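You operate a simulated robot arm through the tools that you are given. There is no shell and no other tool. Be economical: measure what you need, move in short steps, check, and stop when the job is done.

You run a simulated two-armed robot. Do the job below in one go: nothing can be reset, and whatever is moved stays where it is left.

Task
Take the blue can and put it on the right end of the work bench. Put the blue gauge from the left end of the work bench on the right end of the work bench. Take the water bottle from the top of the long table and leave it on the second board from the bottom of the black shelf. Stack the blue case that says "fuses" from the top of the long table on top of the blue case labelled "lamps". Put the black seal ring on the top of the rear step away on the top of the wood bench. Put the rope bag from the top of the rear step on the top of the desk. Any order will do. Set down upright: blue can, water bottle.

It is judged by the outcome, as a careful person would: the job done as asked, and still so three seconds after it is handed in. It fails if anything else is knocked over, pushed out of place, dropped, spilled or broken. Lids that push on must go on centred and level and be pressed home; caps that screw on are set level and turned clockwise until they are tight.

Robot
Two 6-joint arms with two-finger parallel grippers on one trunk, on a base that drives. Base frame: it is fixed to the floor where the robot stands at the start and does not move with it; the origin is under the middle of the robot, x ahead of it, y to its left, z up; the surface under the hand at the start is at about z = 0.86. Units: m, degrees, N and s.
The left shoulder is at the start at [0.05, 0.17, 1.261], the right one opposite. Each reaches about 1.092 m from its shoulder. Places, roughly: black seal ring (5x5x2 cm) [-6.3, -4.2, 0.5]; blue can [0.75, 0, 1]; blue case [-2.25, -1.75, 0.75]; blue gauge [0.5, 0.25, 1]; right end of the work bench [0.7, -2.1, 0.9]; rope bag [-5.25, -4.25, 0.5]; second board of the black shelf [-2.8, -5.6, 0.6]; top of the desk [-2, -3.9, 0.7]; top of the wood bench [-1.4, 9.2, 0.9]; water bottle (7x7x20 cm) [-2.1, -1.3, 0.8]. Payload 1.57 kg a hand.
Tool frame (each hand has its own): the origin (TCP) lies between the finger pads and is the grasp point; the fingertips stand 0.03 m ahead of it; z points along the fingers, y is the line along which they close. The gripper opens to 0.08 m. The fingers are 0.017 m wide and 0.012 m thick; the gripper's body (0.04 by 0.082 m) begins 0.08 m behind the TCP.
Orientation is that of the tool frame in the base frame, as a unit quaternion [x, y, z, w]. With the fingers straight down and closing along the base's y, the tool's x points along the base's -x, its y along +y and its z along -z.

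Tools
- The arms move only by the tool servo_tool. It takes "left_targets", "right_targets" or both (then of equal length, played together; a hand with none holds still); each is a list of rows, each a list of 3 entries, a list of its own where there are three numbers: the shift along the base's x, y, z in units of 25 mm (1.0 is 25 mm), then the turn, a rotation vector about the base's x, y, z in units of 6 degrees (1.0 is 6 degrees), then the opening, from 0 (shut) to 1 (fully open). In form: [[[x, y, z], [ax, ay, az], jaw], ...]. A call has 1 to 10 rows; each row shifts and turns the commanded pose from where the row before left it. A call with a number of a shift or a turn outside -1 to 1 is refused whole. Rows are played at 5 a second. More than 0.05 m and 8.6 degrees between two rows, or a gripper value outside its range, and nothing of the call is played. A pose out of reach is approached as far as the arm can. The call stops where the force on the tool passes 40 N (or 10 N more than at its start, if that is more) or the arm is blocked; 0.2 s more then pass. Each finger travels about 0.072 m/s and halts on what it meets, pressing with about 31 N; the grip force reading is that of the motor and also rises with nothing between the fingers. The clock runs only during rows and for 0.2 s after the last one: add rows that do not move to give the fingers time. It gives the time, the measured TCP pose, the force on the tool (base axes), the opening and the grip force at its end, in the units of the frame above (readings bear some noise), with the torque about the TCP (base axes, N m) and any sound that the robot's microphone picked up.
- Cameras (640 x 400 px; columns grow to the right, rows downward): "scene" is now at [0.0272, 0.0379, 1.8267]; the picture's right is [0.48, -0.87, 0.00], its down [-0.67, -0.37, -0.64] and it looks along [0.56, 0.31, -0.77] (base axes); focal length 291 px, centre (320, 200). "left" rides on the left gripper at [0.072, 0.007, -0.122] in its tool frame; the picture's right is [-0.09, 1.00, 0.00], its down [-0.84, -0.08, -0.54] and it looks along [-0.54, -0.05, 0.84] (tool axes); focal length 238 px, centre (320, 200). "right" rides on the right gripper at [0.072, -0.007, -0.122] in its tool frame; the picture's right is [0.09, 1.00, 0.00], its down [-0.84, 0.08, -0.54] and it looks along [-0.54, 0.05, 0.84] (tool axes); focal length 238 px, centre (320, 200). There is no depth. A picture from a camera that has moved, and an enlarged one, comes with that camera's place and axes in the base frame and with its lens.
- grab_frame(camera): a new picture of that camera. It takes no simulated time.
- raise_lower(by): slides the trunk up (or, below 0, down) by that many m; the arms and the scene camera ride with it, the base frame stays. It gives what a move gives, with no picture.
- steer(legs): drives the robot by 1 to 6 legs, each [ahead, left, turn to the left] in m, m and degrees, along the robot's own axes; the way and the turn of a leg run together, so that a leg with both is an arc; at most 1.5 m and 180 degrees a leg. The arms and the cameras ride along, it lands a little off, and it stops where it bumps. It gives what a move gives.
- turn_head(pan, tilt): turns the head with the scene camera to pan (to the left, within 86 degrees either way) and tilt (down, from -29 to 69), counted from straight ahead of the robot. It gives what a move gives.
- close_up(camera, box): a new picture of the part [left, top, right, bottom] of that camera's present view, enlarged. It takes no simulated time.
- sign_off(): hands the job in; it is judged then, once.

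Work in short steps. Places have to be worked out from the pictures, the camera data and where the tool is seen: move nearer, look again, correct. Check each grasp and each placing, and mend what went wrong. You have 186 turns and 154 pictures in all, those below and enlarged ones among them. Open the grippers and draw the arms clear of the work before you hand the job in, unless the task says otherwise; then end with one line.

The tools are called as a command line: name --argument value ..., lists and objects as JSON in quotes. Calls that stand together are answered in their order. servo_tool: Moves the arms, as the interface text tells. Its arguments: {"type":"object","properties":{"left_targets":{"type":"array","items":{"type":"array"}},"right_targets":{"type":"array","items":{"type":"array"}}},"required":[]} The other tools are called the same way: raise_lower (by) slides the trunk up or down; steer (legs) drives the base; turn_head (pan, tilt) turns the head that bears the scene camera; grab_frame (camera) takes a picture; close_up (camera, box) takes an enlarged picture of a part of a camera's view; sign_off () hands the job in.

At the start:

```text
time_s: 0.0
left_ee_pos: [0.6012, 0.4785, 1.1508]
left_ee_rot: [0.0, 1.0, 0.0, 0.0]
left_contact_force: [-0.6, -0.7, -0.4]
left_moment: [0.0, 0.01, -0.02]
left_opening: 0.0802
left_finger_force: 0.2
right_ee_pos: [0.6555, -0.0135, 1.1513]
right_ee_rot: [0.0, 1.0, 0.0, 0.0]
right_contact_force: [-0.4, -0.4, 0.0]
right_moment: [0.0, 0.0, 0.0]
right_opening: 0.08
right_finger_force: 0.0
trunk travel left (down, up): [-0.876, 0.094]
robot x, y, heading: [0.0013, 0.001, 0.0]
head pan, tilt: [29.0, 50.4]
```

scene: 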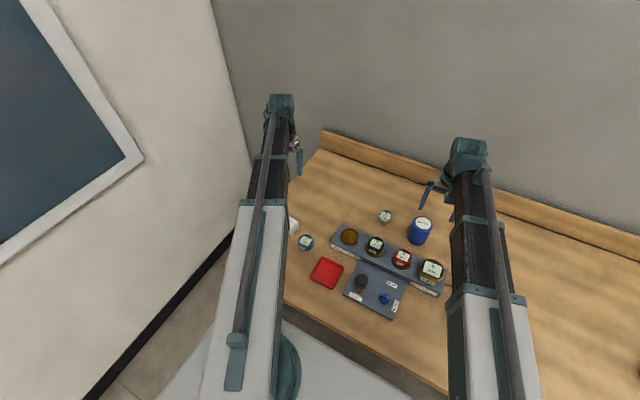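
right: 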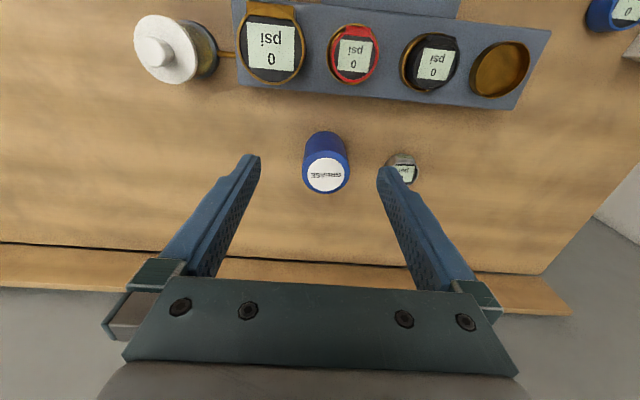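
left: 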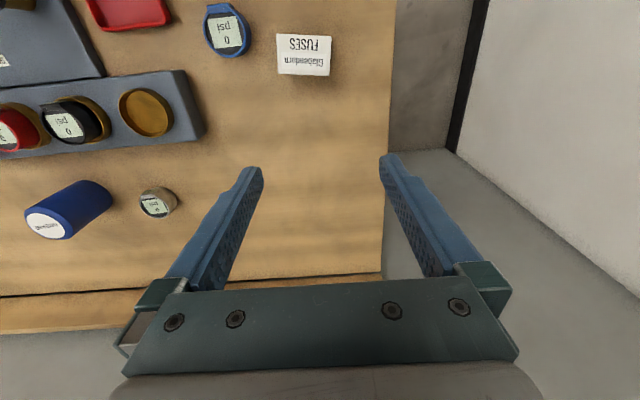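

The can appears to be near [0.744, 0.002] and the blue gauge near [0.50, 0.37]. I move both hands over them, staying above, and will look again.

servo_tool --right_targets '[[[0.9, 0.15, 0], [0, 0, 0], 1], [[0.9, 0.15, 0], [0, 0, 0], 1], [[0.9, 0.15, -1], [0, 0, 0], 1], [[0.8, 0.15, -1], [0, 0, 0], 1], [[0, 0, -1], [0, 0, 0], 1], [[0, 0, -1], [0, 0, 0], 1], [[0, 0, -0.5], [0, 0, 0], 1]]' --left_targets '[[[-0.8, -0.8, 0], [0, 0, 0], 1], [[-0.8, -0.8, 0], [0, 0, 0], 1], [[-0.8, -0.8, -1], [0, 0, 0], 1], [[-0.8, -0.8, -1], [0, 0, 0], 1], [[-0.8, -0.8, -1], [0, 0, 0], 1], [[0, -0.4, -1], [0, 0, 0], 1], [[0, 0, -0.5], [0, 0, 0], 1]]'

grab_frame --camera "right"

grab_frame --camera "left"

```text
time_s: 1.6
left_ee_pos: [0.5004, 0.3673, 1.1509]
left_ee_rot: [0.0, 1.0, 0.0, 0.0]
left_contact_force: [0.3, 0.0, -1.1]
left_moment: [0.0, -0.04, -0.02]
left_opening: 0.0798
left_finger_force: 0.0
left hand out of reach, approached as far as the arm can: row 3, 4, 5, 6, 7
right_ee_pos: [0.744, 0.0022, 1.1511]
right_ee_rot: [0.0, 1.0, 0.0, 0.0]
right_contact_force: [-0.9, -0.1, -0.4]
right_moment: [-0.02, -0.01, 0.01]
right_opening: 0.0798
right_finger_force: 0.1
right hand out of reach, approached as far as the arm can: row 3, 4, 5, 6, 7
trunk travel left (down, up): [-0.876, 0.094]
robot x, y, heading: [-0.0024, 0.0011, -0.1]
head pan, tilt: [29.0, 50.4]
```

```text
150 pictures are left
camera right: at [0.6704, -0.0055, 1.2727], right [-0.09, 1.0, 0.0], down [0.84, 0.08, 0.54], along [0.54, 0.05, -0.84], focal length 238 px, centre (320, 200)
```

right: 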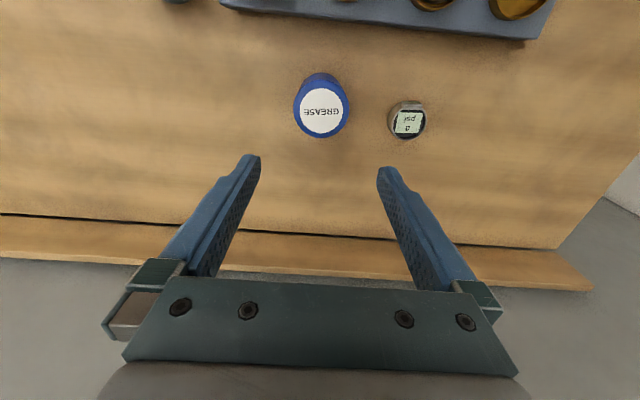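

```text
149 pictures are left
camera left: at [0.4287, 0.3744, 1.2732], right [0.09, 1.0, 0.0], down [0.84, -0.08, 0.54], along [0.54, -0.05, -0.84], focal length 238 px, centre (320, 200)
```

left: 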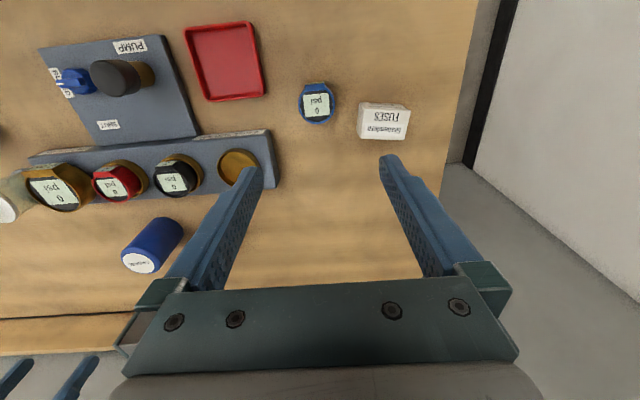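

Both hands are above their objects but can't go lower with the fingers down from this trunk height. I lower the trunk 0.13 m and look again.

raise_lower --by -0.13

grab_frame --camera "right"

grab_frame --camera "left"

```text
time_s: 3.2
left_ee_pos: [0.5023, 0.3694, 1.0208]
left_ee_rot: [0.0, 1.0, 0.001, 0.0]
left_contact_force: [-1.0, -0.7, -0.1]
left_moment: [0.01, 0.03, -0.01]
left_opening: 0.0801
left_finger_force: 0.0
right_ee_pos: [0.7436, 0.0023, 1.021]
right_ee_rot: [0.0, 1.0, 0.0, 0.001]
right_contact_force: [0.3, 0.2, 0.3]
right_moment: [0.0, 0.01, -0.04]
right_opening: 0.08
right_finger_force: 0.1
trunk travel left (down, up): [-0.746, 0.224]
robot x, y, heading: [-0.0003, 0.0002, 0.1]
head pan, tilt: [29.0, 50.4]
```

```text
148 pictures are left
camera right: at [0.6705, -0.0055, 1.1426], right [-0.09, 1.0, 0.0], down [0.84, 0.08, 0.54], along [0.54, 0.05, -0.84], focal length 238 px, centre (320, 200)
```

right: 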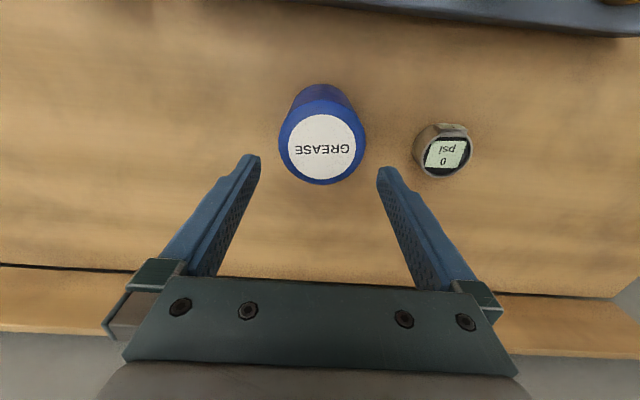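

```text
147 pictures are left
camera left: at [0.4289, 0.3745, 1.1432], right [0.09, 1.0, 0.0], down [0.84, -0.08, 0.54], along [0.54, -0.05, -0.84], focal length 238 px, centre (320, 200)
```

left: 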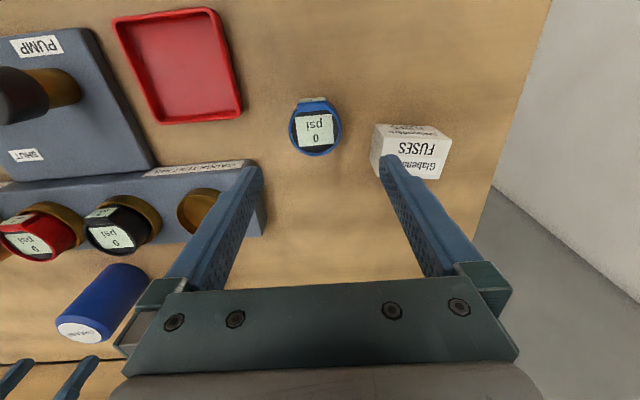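

Estimates: can at [0.741, 0.003] with its top at about 0.955, gauge at [0.499, 0.364] with its top at about 0.90. I make small adjustments, narrow the left jaw to clear the FUSES box, and test how far down the arms reach.

servo_tool --right_targets '[[[-0.1, 0, -0.5], [0, 0, 0], 1], [[0, 0, -0.5], [0, 0, 0], 1]]' --left_targets '[[[-0.1, -0.2, -0.5], [0, 0, 0], 0.84], [[0, 0, -0.5], [0, 0, 0], 0.84]]'

```text
time_s: 3.8
left_ee_pos: [0.499, 0.3629, 1.0196]
left_ee_rot: [0.0, 1.0, 0.0, 0.001]
left_contact_force: [0.4, -0.1, -0.2]
left_moment: [-0.01, 0.0, -0.02]
left_opening: 0.0672
left_finger_force: 0.1
left hand out of reach, approached as far as the arm can: row 1, 2
right_ee_pos: [0.7408, 0.0018, 1.0215]
right_ee_rot: [0.0, 1.0, 0.0, 0.0]
right_contact_force: [1.1, -0.7, -0.2]
right_moment: [0.02, 0.03, -0.04]
right_opening: 0.08
right_finger_force: 0.0
right hand out of reach, approached as far as the arm can: row 1, 2
trunk travel left (down, up): [-0.746, 0.224]
robot x, y, heading: [-0.0008, -0.0055, -0.1]
head pan, tilt: [29.0, 50.4]
```

The arms can't go below this with the fingers straight down, so the trunk does the descent. I lower it 0.12 m, to TCP z of about 0.90.

raise_lower --by -0.12

grab_frame --camera "right"

grab_frame --camera "left"

```text
time_s: 5.3
left_ee_pos: [0.4986, 0.3632, 0.8997]
left_ee_rot: [0.0, 1.0, 0.0, 0.001]
left_contact_force: [-0.2, 0.2, -0.3]
left_moment: [0.04, -0.04, 0.01]
left_opening: 0.0669
left_finger_force: 0.1
right_ee_pos: [0.7405, 0.002, 0.8999]
right_ee_rot: [-0.001, 1.0, 0.0, 0.0]
right_contact_force: [-0.6, -0.2, -0.3]
right_moment: [-0.01, 0.01, -0.04]
right_opening: 0.08
right_finger_force: 0.1
trunk travel left (down, up): [-0.626, 0.344]
robot x, y, heading: [-0.0017, 0.001, -0.3]
head pan, tilt: [29.0, 50.4]
```

```text
146 pictures are left
camera right: at [0.6679, -0.0056, 1.0226], right [-0.09, 1.0, 0.0], down [0.84, 0.08, 0.54], along [0.54, 0.05, -0.84], focal length 238 px, centre (320, 200)
```

right: 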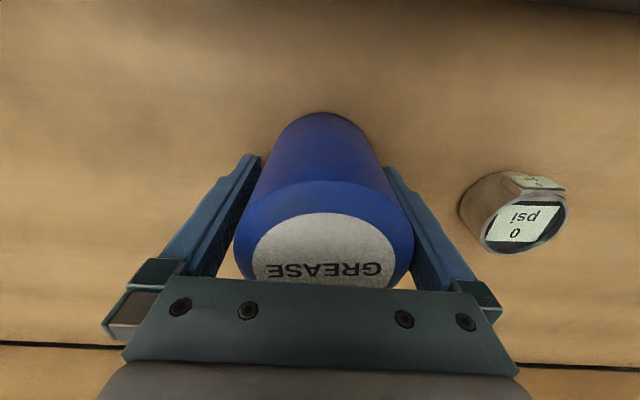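

```text
145 pictures are left
camera left: at [0.426, 0.3694, 1.0232], right [0.09, 1.0, 0.0], down [0.84, -0.08, 0.54], along [0.54, -0.05, -0.84], focal length 238 px, centre (320, 200)
```

left: 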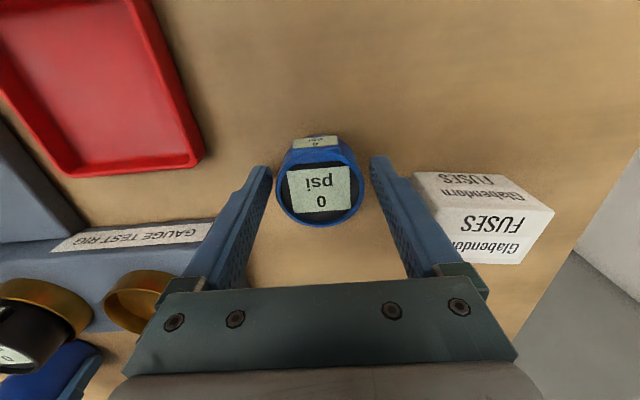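

Both objects are between the fingers. I close both grippers.

servo_tool --right_targets '[[[0, 0, 0], [0, 0, 0], 0], [[0, 0, 0], [0, 0, 0], 0], [[0, 0, 0], [0, 0, 0], 0], [[0, 0, 0], [0, 0, 0], 0]]' --left_targets '[[[0, 0, 0], [0, 0, 0], 0], [[0, 0, 0], [0, 0, 0], 0], [[0, 0, 0], [0, 0, 0], 0], [[0, 0, 0], [0, 0, 0], 0]]'

raise_lower --by 0.15

grab_frame --camera "right"

grab_frame --camera "left"

```text
time_s: 6.3
left_ee_pos: [0.4981, 0.3619, 0.9007]
left_ee_rot: [0.0, 1.0, -0.001, 0.0]
left_contact_force: [0.4, 0.7, 2.8]
left_moment: [0.08, -0.05, 0.02]
left_opening: 0.0546
left_finger_force: 30.6
right_ee_pos: [0.74, 0.0017, 0.9011]
right_ee_rot: [0.0, 1.0, 0.0, 0.0]
right_contact_force: [-0.6, 2.9, -0.3]
right_moment: [0.15, 0.1, -0.02]
right_opening: 0.0714
right_finger_force: 31.9
trunk travel left (down, up): [-0.626, 0.344]
robot x, y, heading: [0.001, 0.0007, -0.0]
head pan, tilt: [29.0, 50.4]
```

```text
time_s: 8.0
left_ee_pos: [0.4986, 0.3623, 1.0492]
left_ee_rot: [0.001, 1.0, 0.001, 0.0]
left_contact_force: [0.4, 0.0, -2.3]
left_moment: [0.0, 0.03, 0.01]
left_opening: 0.0547
left_finger_force: 30.4
right_ee_pos: [0.7403, 0.0016, 1.0498]
right_ee_rot: [0.0, 1.0, -0.001, 0.0]
right_contact_force: [-0.4, -0.3, -4.0]
right_moment: [-0.01, 0.01, 0.0]
right_opening: 0.0711
right_finger_force: 31.3
trunk travel left (down, up): [-0.776, 0.194]
robot x, y, heading: [-0.0014, 0.0005, -0.0]
head pan, tilt: [29.0, 50.4]
```

```text
144 pictures are left
camera right: at [0.6685, -0.0054, 1.1721], right [-0.09, 1.0, 0.0], down [0.84, 0.08, 0.54], along [0.54, 0.05, -0.84], focal length 238 px, centre (320, 200)
```

right: 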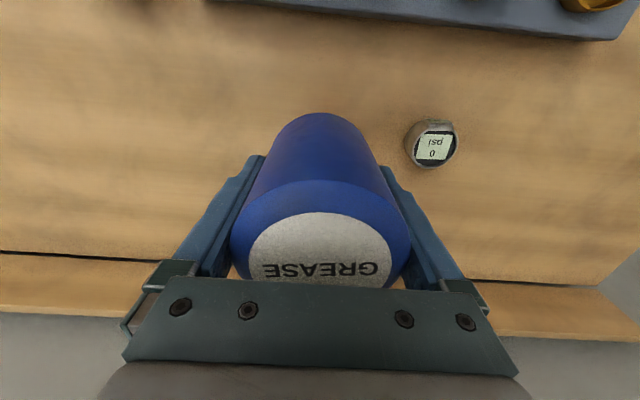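

```text
143 pictures are left
camera left: at [0.4266, 0.3695, 1.1728], right [0.09, 1.0, 0.0], down [0.84, -0.08, 0.54], along [0.54, -0.05, -0.84], focal length 238 px, centre (320, 200)
```

left: 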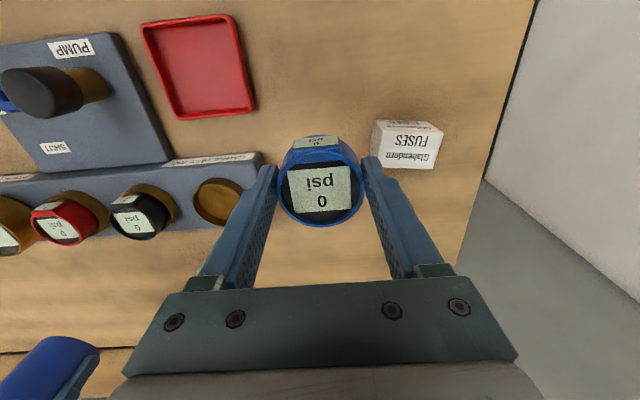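

Both are held and lifted. I raise a bit more and turn the head right to see the right end of the bench.

raise_lower --by 0.12

turn_head --pan -60 --tilt 30

grab_frame --camera "scene"

```text
time_s: 9.5
left_ee_pos: [0.4985, 0.3627, 1.1707]
left_ee_rot: [0.0, 1.0, 0.0, 0.0]
left_contact_force: [0.2, -0.9, -2.0]
left_moment: [0.01, 0.01, -0.03]
left_opening: 0.055
left_finger_force: 31.1
right_ee_pos: [0.7417, 0.0019, 1.1703]
right_ee_rot: [0.0, 1.0, 0.0, 0.001]
right_contact_force: [-0.2, 0.5, -4.4]
right_moment: [-0.02, 0.0, 0.01]
right_opening: 0.071
right_finger_force: 31.2
trunk travel left (down, up): [-0.896, 0.074]
robot x, y, heading: [-0.0019, -0.0019, -0.0]
head pan, tilt: [29.0, 50.4]
```

```text
time_s: 11.2
left_ee_pos: [0.4992, 0.3622, 1.169]
left_ee_rot: [0.0, 1.0, 0.0, 0.0]
left_contact_force: [0.6, -0.6, -1.1]
left_moment: [-0.01, 0.0, -0.05]
left_opening: 0.055
left_finger_force: 30.9
right_ee_pos: [0.7397, 0.0023, 1.1701]
right_ee_rot: [0.0, 1.0, 0.001, 0.0]
right_contact_force: [0.4, -0.4, -3.1]
right_moment: [-0.02, 0.03, -0.01]
right_opening: 0.0712
right_finger_force: 30.5
trunk travel left (down, up): [-0.896, 0.074]
robot x, y, heading: [0.0004, -0.0022, -0.1]
head pan, tilt: [-60.0, 30.0]
```

```text
142 pictures are left
camera scene: at [0.0062, -0.0774, 1.8768], right [-0.87, -0.5, 0.0], down [-0.25, 0.43, -0.87], along [0.43, -0.75, -0.5], focal length 291 px, centre (320, 200)
```

scene: 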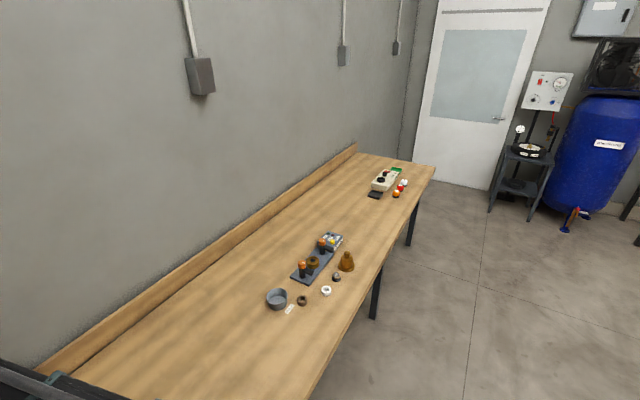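

The bench spans x of about 0.31–1.05 and y to about -2.57, with small items near [0.6, -2.1]. I drive sideways right 1.9 m and look down there.

steer --legs '[[0, -1.0, 0], [0, -0.9, 0]]'

turn_head --pan -20 --tilt 45

grab_frame --camera "scene"

grab_frame --camera "right"

```text
time_s: 20.7
left_ee_pos: [0.5021, -1.5342, 1.1708]
left_ee_rot: [-0.002, 1.0, -0.001, 0.001]
left_contact_force: [0.0, -0.4, -0.8]
left_moment: [-0.02, 0.03, 0.02]
left_opening: 0.0549
left_finger_force: 30.9
right_ee_pos: [0.744, -1.8943, 1.1709]
right_ee_rot: [-0.002, 1.0, 0.0, 0.0]
right_contact_force: [0.0, -0.1, -3.5]
right_moment: [0.03, -0.03, 0.0]
right_opening: 0.0709
right_finger_force: 30.5
trunk travel left (down, up): [-0.896, 0.074]
robot x, y, heading: [0.0022, -1.9011, 0.6]
head pan, tilt: [-60.0, 30.0]
```

```text
time_s: 21.8
left_ee_pos: [0.5019, -1.5347, 1.1708]
left_ee_rot: [-0.001, 1.0, 0.0, 0.001]
left_contact_force: [-0.5, -0.3, -1.7]
left_moment: [0.03, 0.03, 0.02]
left_opening: 0.0551
left_finger_force: 31.3
right_ee_pos: [0.7438, -1.8942, 1.1718]
right_ee_rot: [-0.003, 1.0, 0.0, -0.001]
right_contact_force: [-0.3, -0.4, -4.1]
right_moment: [-0.01, -0.02, 0.0]
right_opening: 0.0708
right_finger_force: 30.7
trunk travel left (down, up): [-0.896, 0.074]
robot x, y, heading: [0.0032, -1.9, 0.3]
head pan, tilt: [-20.0, 45.0]
```

```text
141 pictures are left
camera scene: at [0.041, -1.9251, 1.8542], right [-0.34, -0.94, 0.0], down [-0.67, 0.24, -0.71], along [0.66, -0.24, -0.71], focal length 291 px, centre (320, 200)
```

scene: 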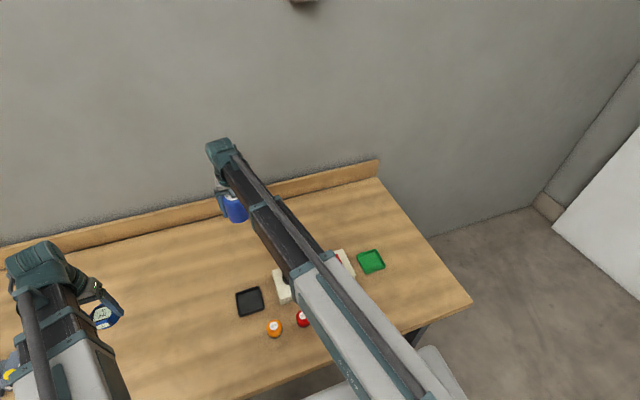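

```text
140 pictures are left
camera right: at [0.672, -1.9015, 1.2923], right [-0.1, 1.0, 0.0], down [0.84, 0.08, 0.54], along [0.54, 0.05, -0.84], focal length 238 px, centre (320, 200)
```

right: 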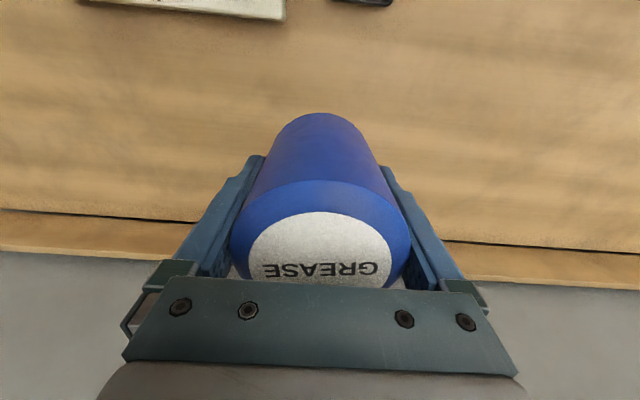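

The space at the back (x≈0.8) is free from y≈-2.0 to -2.5. I drive 0.35 m further right and bring both hands to x≈0.8, the can at y≈-2.3 and the gauge at y≈-2.05.

steer --legs '[[0, -0.35, 0]]'

servo_tool --left_targets '[[[1, -0.6, 0], [0, 0, 0], 0], [[1, -0.6, 0], [0, 0, 0], 0], [[1, -0.6, 0], [0, 0, 0], 0], [[1, -0.6, 0], [0, 0, 0], 0], [[1, -0.6, 0], [0, 0, 0], 0], [[1, -0.6, 0], [0, 0, 0], 0], [[1, -0.6, 0], [0, 0, 0], 0], [[1, -0.6, 0], [0, 0, 0], 0], [[1, -0.6, 0], [0, 0, 0], 0], [[1, -0.6, 0], [0, 0, 0], 0]]' --right_targets '[[[0.3, -0.2, 0], [0, 0, 0], 0], [[0.3, -0.2, 0], [0, 0, 0], 0], [[0.3, -0.2, 0], [0, 0, 0], 0], [[0.3, -0.2, 0], [0, 0, 0], 0], [[0.3, -0.2, 0], [0, 0, 0], 0], [[0.3, -0.2, 0], [0, 0, 0], 0], [[0.3, -0.2, 0], [0, 0, 0], 0], [[0.3, -0.2, 0], [0, 0, 0], 0], [[0, 0, 0], [0, 0, 0], 0], [[0, 0, 0], [0, 0, 0], 0]]'

grab_frame --camera "scene"

grab_frame --camera "right"

grab_frame --camera "left"

```text
time_s: 24.0
left_ee_pos: [0.5021, -1.8859, 1.1701]
left_ee_rot: [-0.001, 1.0, 0.0, 0.0]
left_contact_force: [0.5, -0.3, -1.7]
left_moment: [0.02, 0.02, 0.01]
left_opening: 0.0549
left_finger_force: 31.1
right_ee_pos: [0.7466, -2.2463, 1.1701]
right_ee_rot: [0.0, 1.0, -0.001, 0.0]
right_contact_force: [0.4, -0.1, -4.3]
right_moment: [0.02, 0.0, -0.02]
right_opening: 0.0707
right_finger_force: 31.0
trunk travel left (down, up): [-0.896, 0.074]
robot x, y, heading: [0.0027, -2.2467, 0.0]
head pan, tilt: [-20.0, 45.0]
```

```text
time_s: 26.2
left_ee_pos: [0.7545, -2.0356, 1.1695]
left_ee_rot: [-0.002, 1.0, 0.0, -0.002]
left_contact_force: [0.0, -0.4, -1.9]
left_moment: [-0.01, 0.02, 0.0]
left_opening: 0.0548
left_finger_force: 31.6
right_ee_pos: [0.8064, -2.2863, 1.1711]
right_ee_rot: [-0.001, 1.0, 0.0, -0.001]
right_contact_force: [-0.6, 0.0, -4.8]
right_moment: [0.01, -0.02, 0.0]
right_opening: 0.0711
right_finger_force: 31.3
trunk travel left (down, up): [-0.896, 0.074]
robot x, y, heading: [0.0063, -2.2472, 0.2]
head pan, tilt: [-20.0, 45.0]
```

```text
139 pictures are left
camera scene: at [0.0429, -2.276, 1.8541], right [-0.34, -0.94, 0.0], down [-0.67, 0.24, -0.71], along [0.66, -0.24, -0.71], focal length 291 px, centre (320, 200)
```

scene: 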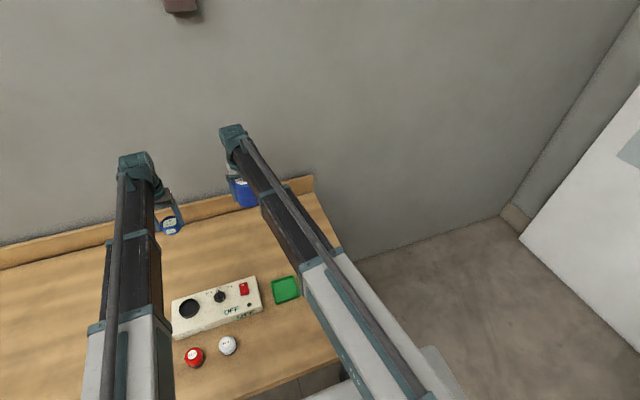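

```text
138 pictures are left
camera right: at [0.7338, -2.2933, 1.2918], right [-0.09, 1.0, 0.0], down [0.84, 0.08, 0.54], along [0.54, 0.05, -0.84], focal length 238 px, centre (320, 200)
```

right: 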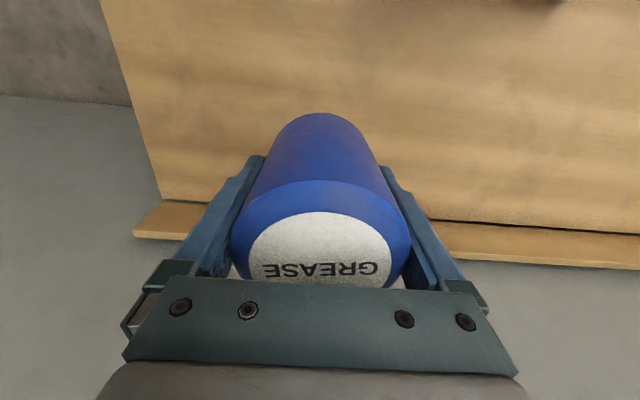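

```text
137 pictures are left
camera left: at [0.682, -2.0296, 1.2925], right [0.09, 1.0, 0.0], down [0.84, -0.08, 0.54], along [0.54, -0.05, -0.84], focal length 238 px, centre (320, 200)
```

left: 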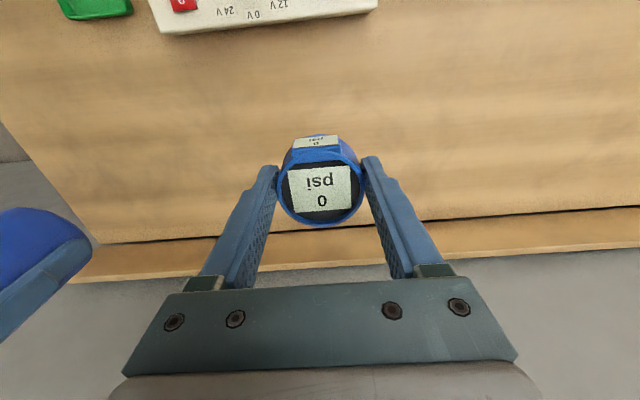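

Both spots are free. The grasps were made at z≈0.90, so I lower 0.269 m to set both down.

raise_lower --by -0.268

raise_lower --by -0.002

grab_frame --camera "left"

```text
time_s: 29.0
left_ee_pos: [0.7544, -2.0356, 0.9023]
left_ee_rot: [-0.001, 1.0, 0.0, -0.001]
left_contact_force: [-0.1, 0.3, -1.3]
left_moment: [0.0, 0.03, 0.05]
left_opening: 0.055
left_finger_force: 31.1
right_ee_pos: [0.8057, -2.286, 0.9019]
right_ee_rot: [-0.001, 1.0, 0.001, 0.0]
right_contact_force: [-0.1, -0.4, -5.1]
right_moment: [0.02, 0.02, 0.02]
right_opening: 0.0708
right_finger_force: 30.6
trunk travel left (down, up): [-0.628, 0.342]
robot x, y, heading: [0.0031, -2.2467, -0.1]
head pan, tilt: [-20.0, 45.0]
```

```text
time_s: 29.5
left_ee_pos: [0.7525, -2.0351, 0.9013]
left_ee_rot: [-0.002, 1.0, 0.0, 0.0]
left_contact_force: [5.1, 2.5, 17.5]
left_moment: [0.03, -0.09, 0.0]
left_opening: 0.055
left_finger_force: 30.7
right_ee_pos: [0.805, -2.285, 0.9008]
right_ee_rot: [-0.001, 1.0, 0.001, 0.0]
right_contact_force: [0.4, -0.1, -4.6]
right_moment: [-0.02, 0.0, 0.02]
right_opening: 0.0709
right_finger_force: 31.2
trunk travel left (down, up): [-0.626, 0.344]
robot x, y, heading: [0.0054, -2.246, 0.1]
head pan, tilt: [-20.0, 45.0]
```

```text
136 pictures are left
camera left: at [0.6804, -2.029, 1.0238], right [0.09, 1.0, 0.0], down [0.84, -0.08, 0.54], along [0.54, -0.05, -0.84], focal length 238 px, centre (320, 200)
```

left: 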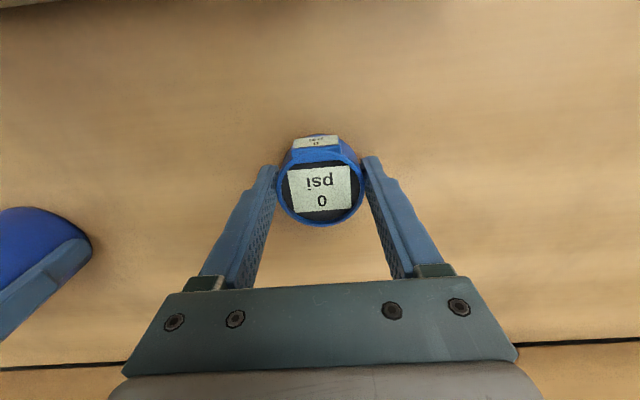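

The left hand feels the bench under the gauge (17 N) but the can isn't loaded yet. I open the left hand, then lower 2 mm more for the can.

servo_tool --left_targets '[[[0, 0, 0], [0, 0, 0], 0.9], [[0, 0, 0], [0, 0, 0], 0.9]]'

raise_lower --by -0.002

```text
time_s: 30.1
left_ee_pos: [0.7519, -2.0351, 0.9005]
left_ee_rot: [0.0, 1.0, 0.0, 0.0]
left_contact_force: [-0.6, -0.3, -0.2]
left_moment: [-0.02, -0.02, -0.03]
left_opening: 0.0717
left_finger_force: 0.1
right_ee_pos: [0.8048, -2.2854, 0.9008]
right_ee_rot: [-0.001, 1.0, 0.0, 0.0]
right_contact_force: [1.0, -0.6, 4.7]
right_moment: [0.09, 0.14, -0.03]
right_opening: 0.071
right_finger_force: 31.0
trunk travel left (down, up): [-0.626, 0.344]
robot x, y, heading: [0.0043, -2.2482, 0.0]
head pan, tilt: [-20.0, 45.0]
```

```text
time_s: 30.6
left_ee_pos: [0.7521, -2.036, 0.8996]
left_ee_rot: [-0.001, 1.0, 0.0, 0.001]
left_contact_force: [-0.3, 0.4, -0.3]
left_moment: [0.02, 0.01, -0.02]
left_opening: 0.072
left_finger_force: 0.1
right_ee_pos: [0.8048, -2.285, 0.8998]
right_ee_rot: [0.0, 1.0, 0.0, 0.002]
right_contact_force: [8.6, -0.9, 28.2]
right_moment: [0.1, -0.01, -0.28]
right_opening: 0.0713
right_finger_force: 30.5
trunk travel left (down, up): [-0.624, 0.346]
robot x, y, heading: [0.0077, -2.2473, 0.1]
head pan, tilt: [-20.0, 45.0]
```

Both are on the bench now. I open the right hand fully and lift away.

servo_tool --right_targets '[[[0, 0, 0], [0, 0, 0], 1], [[0, 0, 0], [0, 0, 0], 1], [[0, 0, 0], [0, 0, 0], 1]]'

raise_lower --by 0.25

grab_frame --camera "right"

grab_frame --camera "left"

```text
time_s: 31.4
left_ee_pos: [0.753, -2.0358, 0.8972]
left_ee_rot: [-0.002, 1.0, 0.0, 0.0]
left_contact_force: [-0.2, -0.4, 0.2]
left_moment: [0.01, 0.01, 0.0]
left_opening: 0.0718
left_finger_force: 0.0
right_ee_pos: [0.8048, -2.2857, 0.8981]
right_ee_rot: [-0.001, 1.0, 0.0, 0.0]
right_contact_force: [0.6, 0.4, 0.8]
right_moment: [-0.01, -0.01, 0.0]
right_opening: 0.0802
right_finger_force: 0.1
trunk travel left (down, up): [-0.624, 0.346]
robot x, y, heading: [0.0054, -2.2489, 0.2]
head pan, tilt: [-20.0, 45.0]
```

```text
time_s: 34.0
left_ee_pos: [0.7522, -2.0364, 1.148]
left_ee_rot: [-0.002, 1.0, 0.0, 0.0]
left_contact_force: [0.3, 0.2, 0.2]
left_moment: [0.0, -0.03, 0.02]
left_opening: 0.0721
left_finger_force: 0.0
right_ee_pos: [0.8058, -2.2843, 1.1494]
right_ee_rot: [-0.001, 1.0, 0.0, 0.0]
right_contact_force: [-0.1, -0.6, 0.5]
right_moment: [0.01, 0.01, -0.01]
right_opening: 0.0799
right_finger_force: 0.0
trunk travel left (down, up): [-0.874, 0.096]
robot x, y, heading: [0.0052, -2.246, 0.1]
head pan, tilt: [-20.0, 45.0]
```

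```text
135 pictures are left
camera right: at [0.7328, -2.293, 1.2704], right [-0.09, 1.0, 0.0], down [0.84, 0.08, 0.54], along [0.54, 0.05, -0.84], focal length 238 px, centre (320, 200)
```

right: 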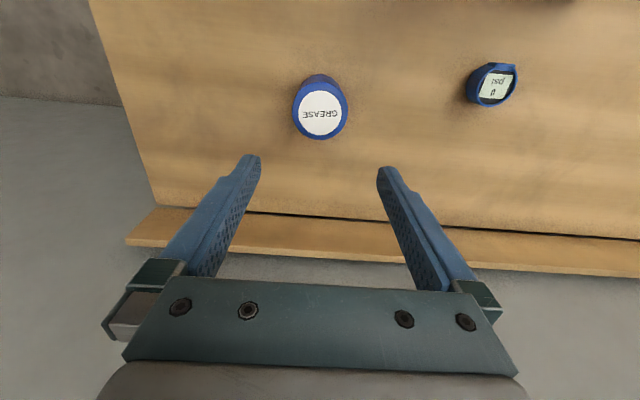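

```text
134 pictures are left
camera left: at [0.6805, -2.029, 1.271], right [0.09, 1.0, 0.0], down [0.84, -0.08, 0.54], along [0.54, -0.05, -0.84], focal length 238 px, centre (320, 200)
```

left: 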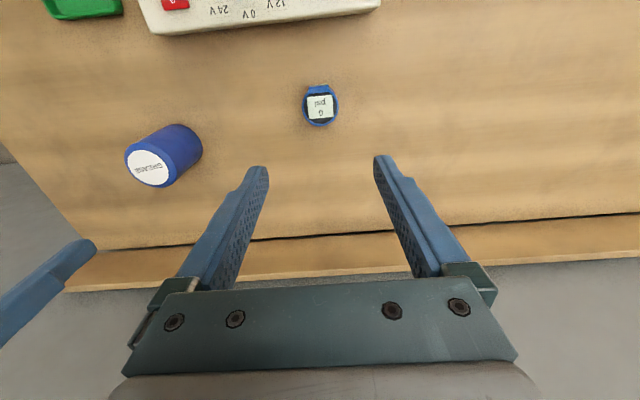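

Both placements look good: can upright, gauge face up. I retract the arms, back off, and turn around to look at the long table.

servo_tool --left_targets '[[[-1, 0.3, 0], [0, 0, 0], 1], [[-1, 0.3, 0], [0, 0, 0], 1], [[-1, 0.3, 0], [0, 0, 0], 1], [[-1, 0.3, 0], [0, 0, 0], 1], [[-1, 0.3, 0], [0, 0, 0], 1], [[-1, 0.3, 0], [0, 0, 0], 1], [[-1, 0, 0], [0, 0, 0], 1], [[-1, 0, 0], [0, 0, 0], 1], [[-1, 0, 0], [0, 0, 0], 1], [[-1, 0, 0], [0, 0, 0], 1]]' --right_targets '[[[-1, -0.5, 0], [0, 0, 0], 1], [[-1, -0.5, 0], [0, 0, 0], 1], [[-1, -0.5, 0], [0, 0, 0], 1], [[-1, -0.5, 0], [0, 0, 0], 1], [[-1, -0.5, 0], [0, 0, 0], 1], [[-1, -0.5, 0], [0, 0, 0], 1], [[-1, -0.5, 0], [0, 0, 0], 1], [[-1, 0, 0], [0, 0, 0], 1], [[-1, 0, 0], [0, 0, 0], 1], [[-1, 0, 0], [0, 0, 0], 1]]'

steer --legs '[[-0.45, 0, 0], [0, 0, 90]]'

turn_head --pan 65 --tilt 25

grab_frame --camera "scene"

```text
time_s: 36.2
left_ee_pos: [0.5022, -1.9905, 1.1485]
left_ee_rot: [-0.001, 1.0, 0.0, 0.0]
left_contact_force: [0.0, 0.2, 0.7]
left_moment: [0.01, 0.0, -0.02]
left_opening: 0.0799
left_finger_force: 0.0
right_ee_pos: [0.5554, -2.3732, 1.1486]
right_ee_rot: [-0.001, 1.0, -0.002, 0.0]
right_contact_force: [-1.1, -0.2, 0.2]
right_moment: [0.03, -0.02, 0.01]
right_opening: 0.0802
right_finger_force: 0.2
trunk travel left (down, up): [-0.874, 0.096]
robot x, y, heading: [0.0026, -2.2464, -0.2]
head pan, tilt: [-20.0, 45.0]
```

```text
time_s: 42.7
left_ee_pos: [-0.7004, -1.7507, 1.1481]
left_ee_rot: [0.707, -0.707, -0.001, 0.001]
left_contact_force: [1.0, 0.7, -0.3]
left_moment: [-0.02, -0.01, -0.01]
left_opening: 0.0802
left_finger_force: 0.0
right_ee_pos: [-0.318, -1.699, 1.1483]
right_ee_rot: [0.707, -0.707, -0.001, 0.0]
right_contact_force: [0.4, -0.5, -0.1]
right_moment: [0.0, 0.02, -0.01]
right_opening: 0.0801
right_finger_force: 0.0
trunk travel left (down, up): [-0.874, 0.096]
robot x, y, heading: [-0.4437, -2.2478, 89.9]
head pan, tilt: [-20.0, 45.0]
```

```text
time_s: 44.3
left_ee_pos: [-0.7003, -1.7498, 1.1492]
left_ee_rot: [0.707, -0.707, -0.001, 0.0]
left_contact_force: [-0.2, -0.3, 0.6]
left_moment: [-0.01, 0.03, 0.0]
left_opening: 0.0798
left_finger_force: 0.0
right_ee_pos: [-0.317, -1.6981, 1.148]
right_ee_rot: [-0.707, 0.707, 0.0, 0.0]
right_contact_force: [0.8, -0.1, -0.6]
right_moment: [0.0, -0.01, 0.02]
right_opening: 0.08
right_finger_force: 0.2
trunk travel left (down, up): [-0.874, 0.096]
robot x, y, heading: [-0.4414, -2.2462, 89.8]
head pan, tilt: [65.0, 25.0]
```

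```text
133 pictures are left
camera scene: at [-0.5267, -2.2489, 1.8627], right [0.42, 0.91, 0.0], down [0.38, -0.18, -0.91], along [-0.82, 0.38, -0.42], focal length 291 px, centre (320, 200)
```

scene: 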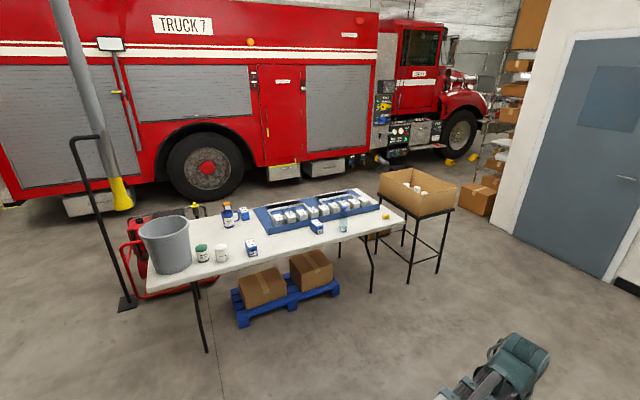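

The white folding table holds the targets. I enlarge it.

close_up --camera "scene" --box '[140, 180, 410, 300]'

```text
2.37 times, centred on (275, 240) of scene
camera zoom: at [-0.5267, -2.2489, 1.8627], right [0.42, 0.91, 0.0], down [0.38, -0.18, -0.91], along [-0.82, 0.38, -0.42], focal length 689 px, centre (427, 105)
```

zoom: 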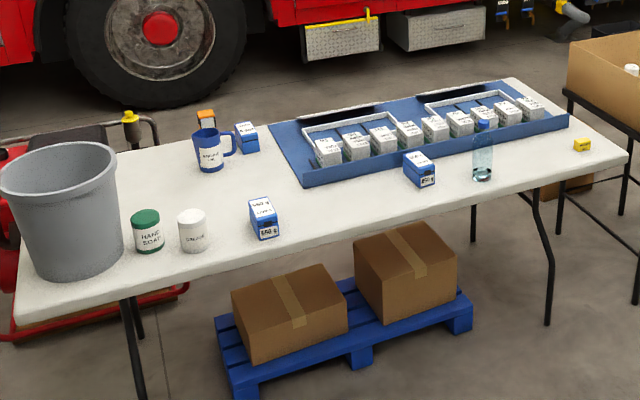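

The bottle is near [-2.17, -1.29], with blue cases near [-2.16, -2.0], [-2.22, -1.49] and [-2.68, -1.94]; the table edge is at x≈-2.0. I turn to face the table and approach.

steer --legs '[[0, 0, 90], [0.95, -0.55, 0]]'

turn_head --pan 0 --tilt 42

grab_frame --camera "scene"

```text
time_s: 53.8
left_ee_pos: [-1.8958, -1.9606, 1.1488]
left_ee_rot: [1.0, 0.005, 0.001, -0.001]
left_contact_force: [-0.4, 0.4, 1.0]
left_moment: [-0.03, 0.03, 0.02]
left_opening: 0.0802
left_finger_force: 0.0
right_ee_pos: [-1.9491, -1.5774, 1.1494]
right_ee_rot: [1.0, 0.004, 0.0, 0.0]
right_contact_force: [0.2, -0.7, -0.4]
right_moment: [0.04, 0.03, 0.0]
right_opening: 0.0799
right_finger_force: 0.1
trunk travel left (down, up): [-0.874, 0.096]
robot x, y, heading: [-1.4011, -1.6984, -180.0]
head pan, tilt: [65.0, 25.0]
```

```text
time_s: 55.1
left_ee_pos: [-1.8957, -1.9599, 1.1487]
left_ee_rot: [1.0, 0.004, 0.0, 0.0]
left_contact_force: [-0.3, -1.4, 0.2]
left_moment: [0.0, -0.02, -0.01]
left_opening: 0.08
left_finger_force: 0.1
right_ee_pos: [-1.9493, -1.5774, 1.1493]
right_ee_rot: [1.0, 0.004, 0.001, 0.0]
right_contact_force: [0.5, 0.2, -0.4]
right_moment: [-0.03, -0.02, -0.02]
right_opening: 0.0799
right_finger_force: 0.0
trunk travel left (down, up): [-0.874, 0.096]
robot x, y, heading: [-1.3972, -1.6974, -179.6]
head pan, tilt: [0.0, 42.0]
```

```text
131 pictures are left
camera scene: at [-1.4421, -1.6992, 1.8365], right [-0.01, 1.0, 0.0], down [0.67, 0.01, -0.74], along [-0.74, -0.01, -0.67], focal length 291 px, centre (320, 200)
```

scene: 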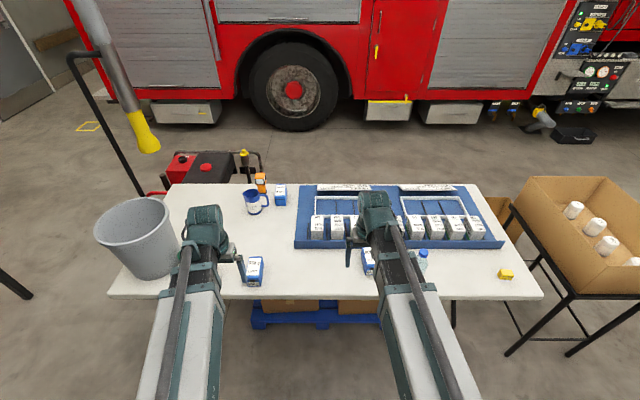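

I enlarge the cases to read their labels.

close_up --camera "scene" --box '[235, 180, 315, 290]'

close_up --camera "scene" --box '[340, 220, 450, 290]'

grab_frame --camera "right"

```text
3.64 times, centred on (275, 235) of scene
camera zoom: at [-1.4421, -1.6992, 1.8365], right [-0.01, 1.0, 0.0], down [0.67, 0.01, -0.74], along [-0.74, -0.01, -0.67], focal length 1057 px, centre (484, 73)
```

zoom: 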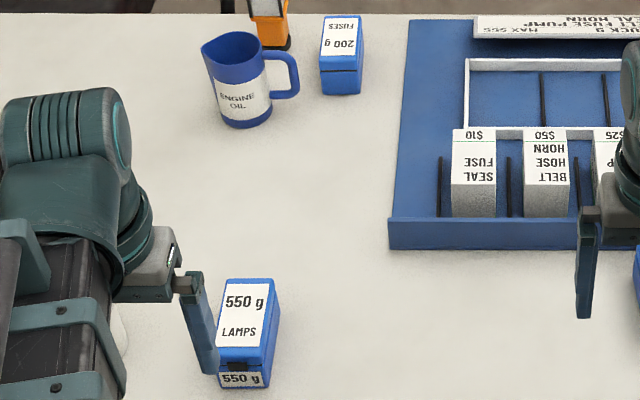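

```text
5.71 times, centred on (395, 255) of scene
camera zoom: at [-1.4421, -1.6992, 1.8365], right [-0.01, 1.0, 0.0], down [0.67, 0.01, -0.74], along [-0.74, -0.01, -0.67], focal length 1661 px, centre (-109, -114)
```

zoom: 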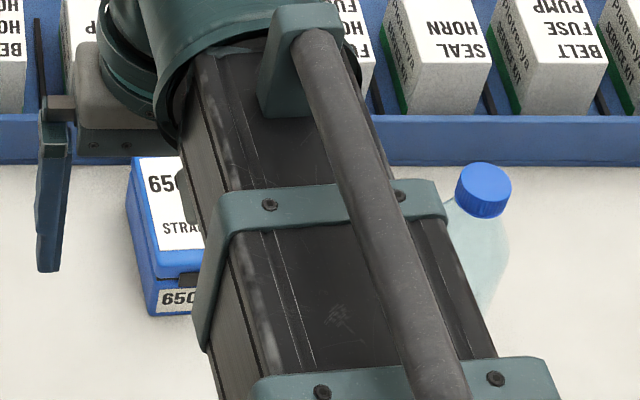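

```text
128 pictures are left
camera right: at [-1.8782, -1.5714, 1.2706], right [0.1, -0.99, 0.0], down [-0.84, -0.08, 0.54], along [-0.54, -0.05, -0.84], focal length 238 px, centre (320, 200)
```

right: 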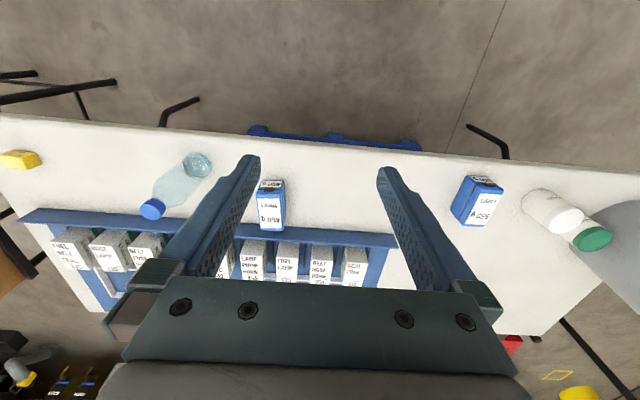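

Labels: LAMPS is at about [-2.16, -1.98], FUSES is the rear one at about [-2.61, -1.93], and STRAPS is a distractor. I raise the right hand out of the way, drive 0.33 m closer, then extend the left hand over FUSES.

servo_tool --right_targets '[[[0.6, 0, 1], [0, 0, 0], 1], [[0.6, 0, 1], [0, 0, 0], 1], [[0.6, 0, 1], [0, 0, 0], 1], [[0.6, 0, 1], [0, 0, 0], 1], [[0.6, 0, 1], [0, 0, 0], 1], [[0.6, 0, 1], [0, 0, 0], 1], [[0.6, 0, 1], [0, 0, 0], 1], [[0.6, 0, 1], [0, 0, 0], 1], [[0.6, 0, 1], [0, 0, 0], 1], [[0.6, 0, 1], [0, 0, 0], 1]]'

steer --legs '[[0.33, 0, 0]]'

servo_tool --left_targets '[[[-1, 0.1, 0], [0, 0, 0], 1], [[-1, 0.1, 0], [0, 0, 0], 1], [[-1, 0.1, 0], [0, 0, 0], 1], [[-1, 0.1, 0], [0, 0, 0], 1], [[-1, 0.1, 0], [0, 0, 0], 1], [[-1, 0.1, 0], [0, 0, 0], 1], [[-1, 0.1, 0], [0, 0, 0], 1], [[-1, 0.1, 0], [0, 0, 0], 1], [[-1, 0.1, 0], [0, 0, 0], 1], [[-1, 0.1, 0], [0, 0, 0], 1]]'

grab_frame --camera "left"

```text
time_s: 57.3
left_ee_pos: [-1.895, -1.9593, 1.1494]
left_ee_rot: [1.0, 0.005, 0.0, 0.0]
left_contact_force: [-0.1, -0.5, -0.2]
left_moment: [0.01, 0.01, 0.0]
left_opening: 0.0799
left_finger_force: 0.1
right_ee_pos: [-1.8545, -1.5778, 1.1475]
right_ee_rot: [1.0, 0.004, 0.0, 0.0]
right_contact_force: [0.2, 0.0, 0.2]
right_moment: [-0.02, 0.03, 0.0]
right_opening: 0.08
right_finger_force: 0.0
right hand out of reach, approached as far as the arm can: row 1, 2, 3, 4, 5, 6, 7, 8, 9, 10
trunk travel left (down, up): [-0.874, 0.096]
robot x, y, heading: [-1.3973, -1.6995, -179.8]
head pan, tilt: [0.0, 42.0]
```

```text
time_s: 59.5
left_ee_pos: [-2.2254, -1.9603, 1.15]
left_ee_rot: [1.0, 0.002, 0.001, 0.001]
left_contact_force: [-0.3, -0.1, 0.9]
left_moment: [-0.02, 0.0, 0.02]
left_opening: 0.0802
left_finger_force: 0.1
right_ee_pos: [-2.1862, -1.5783, 1.1494]
right_ee_rot: [1.0, 0.002, 0.0, 0.0]
right_contact_force: [-0.4, 1.1, 0.3]
right_moment: [0.01, -0.04, -0.05]
right_opening: 0.0801
right_finger_force: 0.1
trunk travel left (down, up): [-0.874, 0.096]
robot x, y, heading: [-1.7254, -1.7, -180.0]
head pan, tilt: [0.0, 42.0]
```

```text
time_s: 61.7
left_ee_pos: [-2.4759, -1.935, 1.148]
left_ee_rot: [1.0, 0.002, 0.0, 0.0]
left_contact_force: [0.4, -0.1, -0.5]
left_moment: [0.0, 0.02, 0.0]
left_opening: 0.0802
left_finger_force: 0.1
right_ee_pos: [-2.1857, -1.5786, 1.1483]
right_ee_rot: [1.0, 0.002, 0.0, 0.0]
right_contact_force: [0.1, -0.2, -0.7]
right_moment: [0.02, 0.04, 0.0]
right_opening: 0.08
right_finger_force: 0.0
trunk travel left (down, up): [-0.874, 0.096]
robot x, y, heading: [-1.7299, -1.7021, -179.9]
head pan, tilt: [0.0, 42.0]
```

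```text
127 pictures are left
camera left: at [-2.4056, -1.9414, 1.2709], right [-0.09, -1.0, 0.0], down [-0.84, 0.07, 0.54], along [-0.54, 0.05, -0.84], focal length 238 px, centre (320, 200)
```

left: 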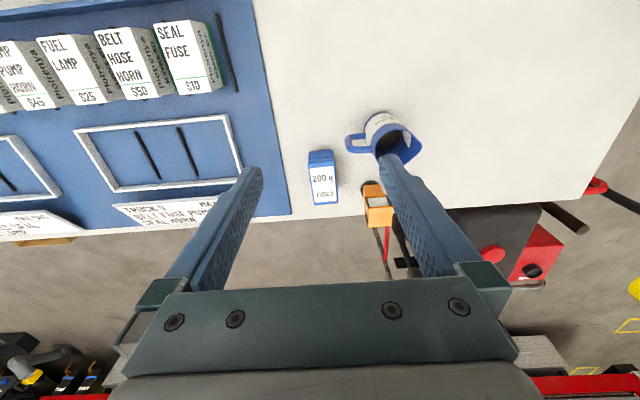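

FUSES is at about [-2.65, -1.92], top about 0.81. With the tool straight down the hand's height is tied to the trunk, so I start turning the right hand to point forward. That keeps it high, and the bottle needs it anyway. Meanwhile I extend the left hand.

servo_tool --right_targets '[[[0, 0, 0.04], [0, 1, 0], 1], [[0, 0, 0.11], [0, 1, 0], 1], [[0, 0, 0.18], [0, 1, 0], 1], [[0, 0, 0.26], [0, 1, 0], 1], [[0, 0, 0.32], [0, 1, 0], 1], [[0, 0, 0.39], [0, 1, 0], 1], [[0, 0, 0.45], [0, 1, 0], 1], [[0, 0, 0.5], [0, 1, 0], 1], [[0, 0, 0.55], [0, 1, 0], 1], [[0, 0, 0.6], [0, 1, 0], 1]]' --left_targets '[[[-0.7, 0.06, 0], [0, 0, 0], 1], [[-0.7, 0.06, 0], [0, 0, 0], 1], [[-0.7, 0.06, 0], [0, 0, 0], 1], [[-0.7, 0.06, 0], [0, 0, 0], 1], [[-0.7, 0.06, 0], [0, 0, 0], 1], [[-0.7, 0.06, 0], [0, 0, 0], 1], [[-0.7, 0.06, 0], [0, 0, 0], 1], [[-0.7, 0.06, 0], [0, 0, 0], 1], [[-0.7, 0.06, 0], [0, 0, 0], 1], [[-0.7, 0.06, 0], [0, 0, 0], 1]]'

grab_frame --camera "left"

grab_frame --camera "scene"

```text
time_s: 63.9
left_ee_pos: [-2.6495, -1.9194, 1.1472]
left_ee_rot: [1.0, 0.003, -0.001, 0.0]
left_contact_force: [1.1, -0.2, 0.0]
left_moment: [0.0, 0.02, 0.0]
left_opening: 0.0801
left_finger_force: 0.1
right_ee_pos: [-2.3707, -1.6066, 1.258]
right_ee_rot: [0.866, 0.001, -0.499, -0.002]
right_contact_force: [0.1, -0.7, 0.4]
right_moment: [-0.01, 0.01, 0.04]
right_opening: 0.0801
right_finger_force: 0.0
right hand out of reach, approached as far as the arm can: row 1, 2, 3, 4, 5, 6, 7, 8, 9, 10
trunk travel left (down, up): [-0.874, 0.096]
robot x, y, heading: [-1.7318, -1.6997, -179.9]
head pan, tilt: [0.0, 42.0]
```

```text
126 pictures are left
camera left: at [-2.5773, -1.9263, 1.2709], right [-0.09, -1.0, 0.0], down [-0.84, 0.07, 0.54], along [-0.54, 0.05, -0.84], focal length 238 px, centre (320, 200)
```

left: 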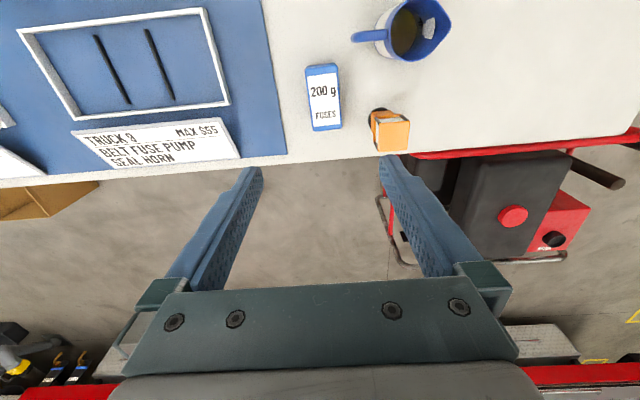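

```text
125 pictures are left
camera scene: at [-1.7721, -1.7009, 1.8365], right [0.0, 1.0, 0.0], down [0.67, 0.0, -0.74], along [-0.74, 0.0, -0.67], focal length 291 px, centre (320, 200)
```

scene: 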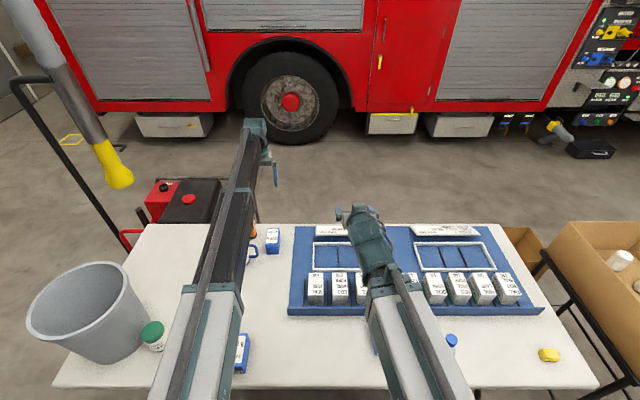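

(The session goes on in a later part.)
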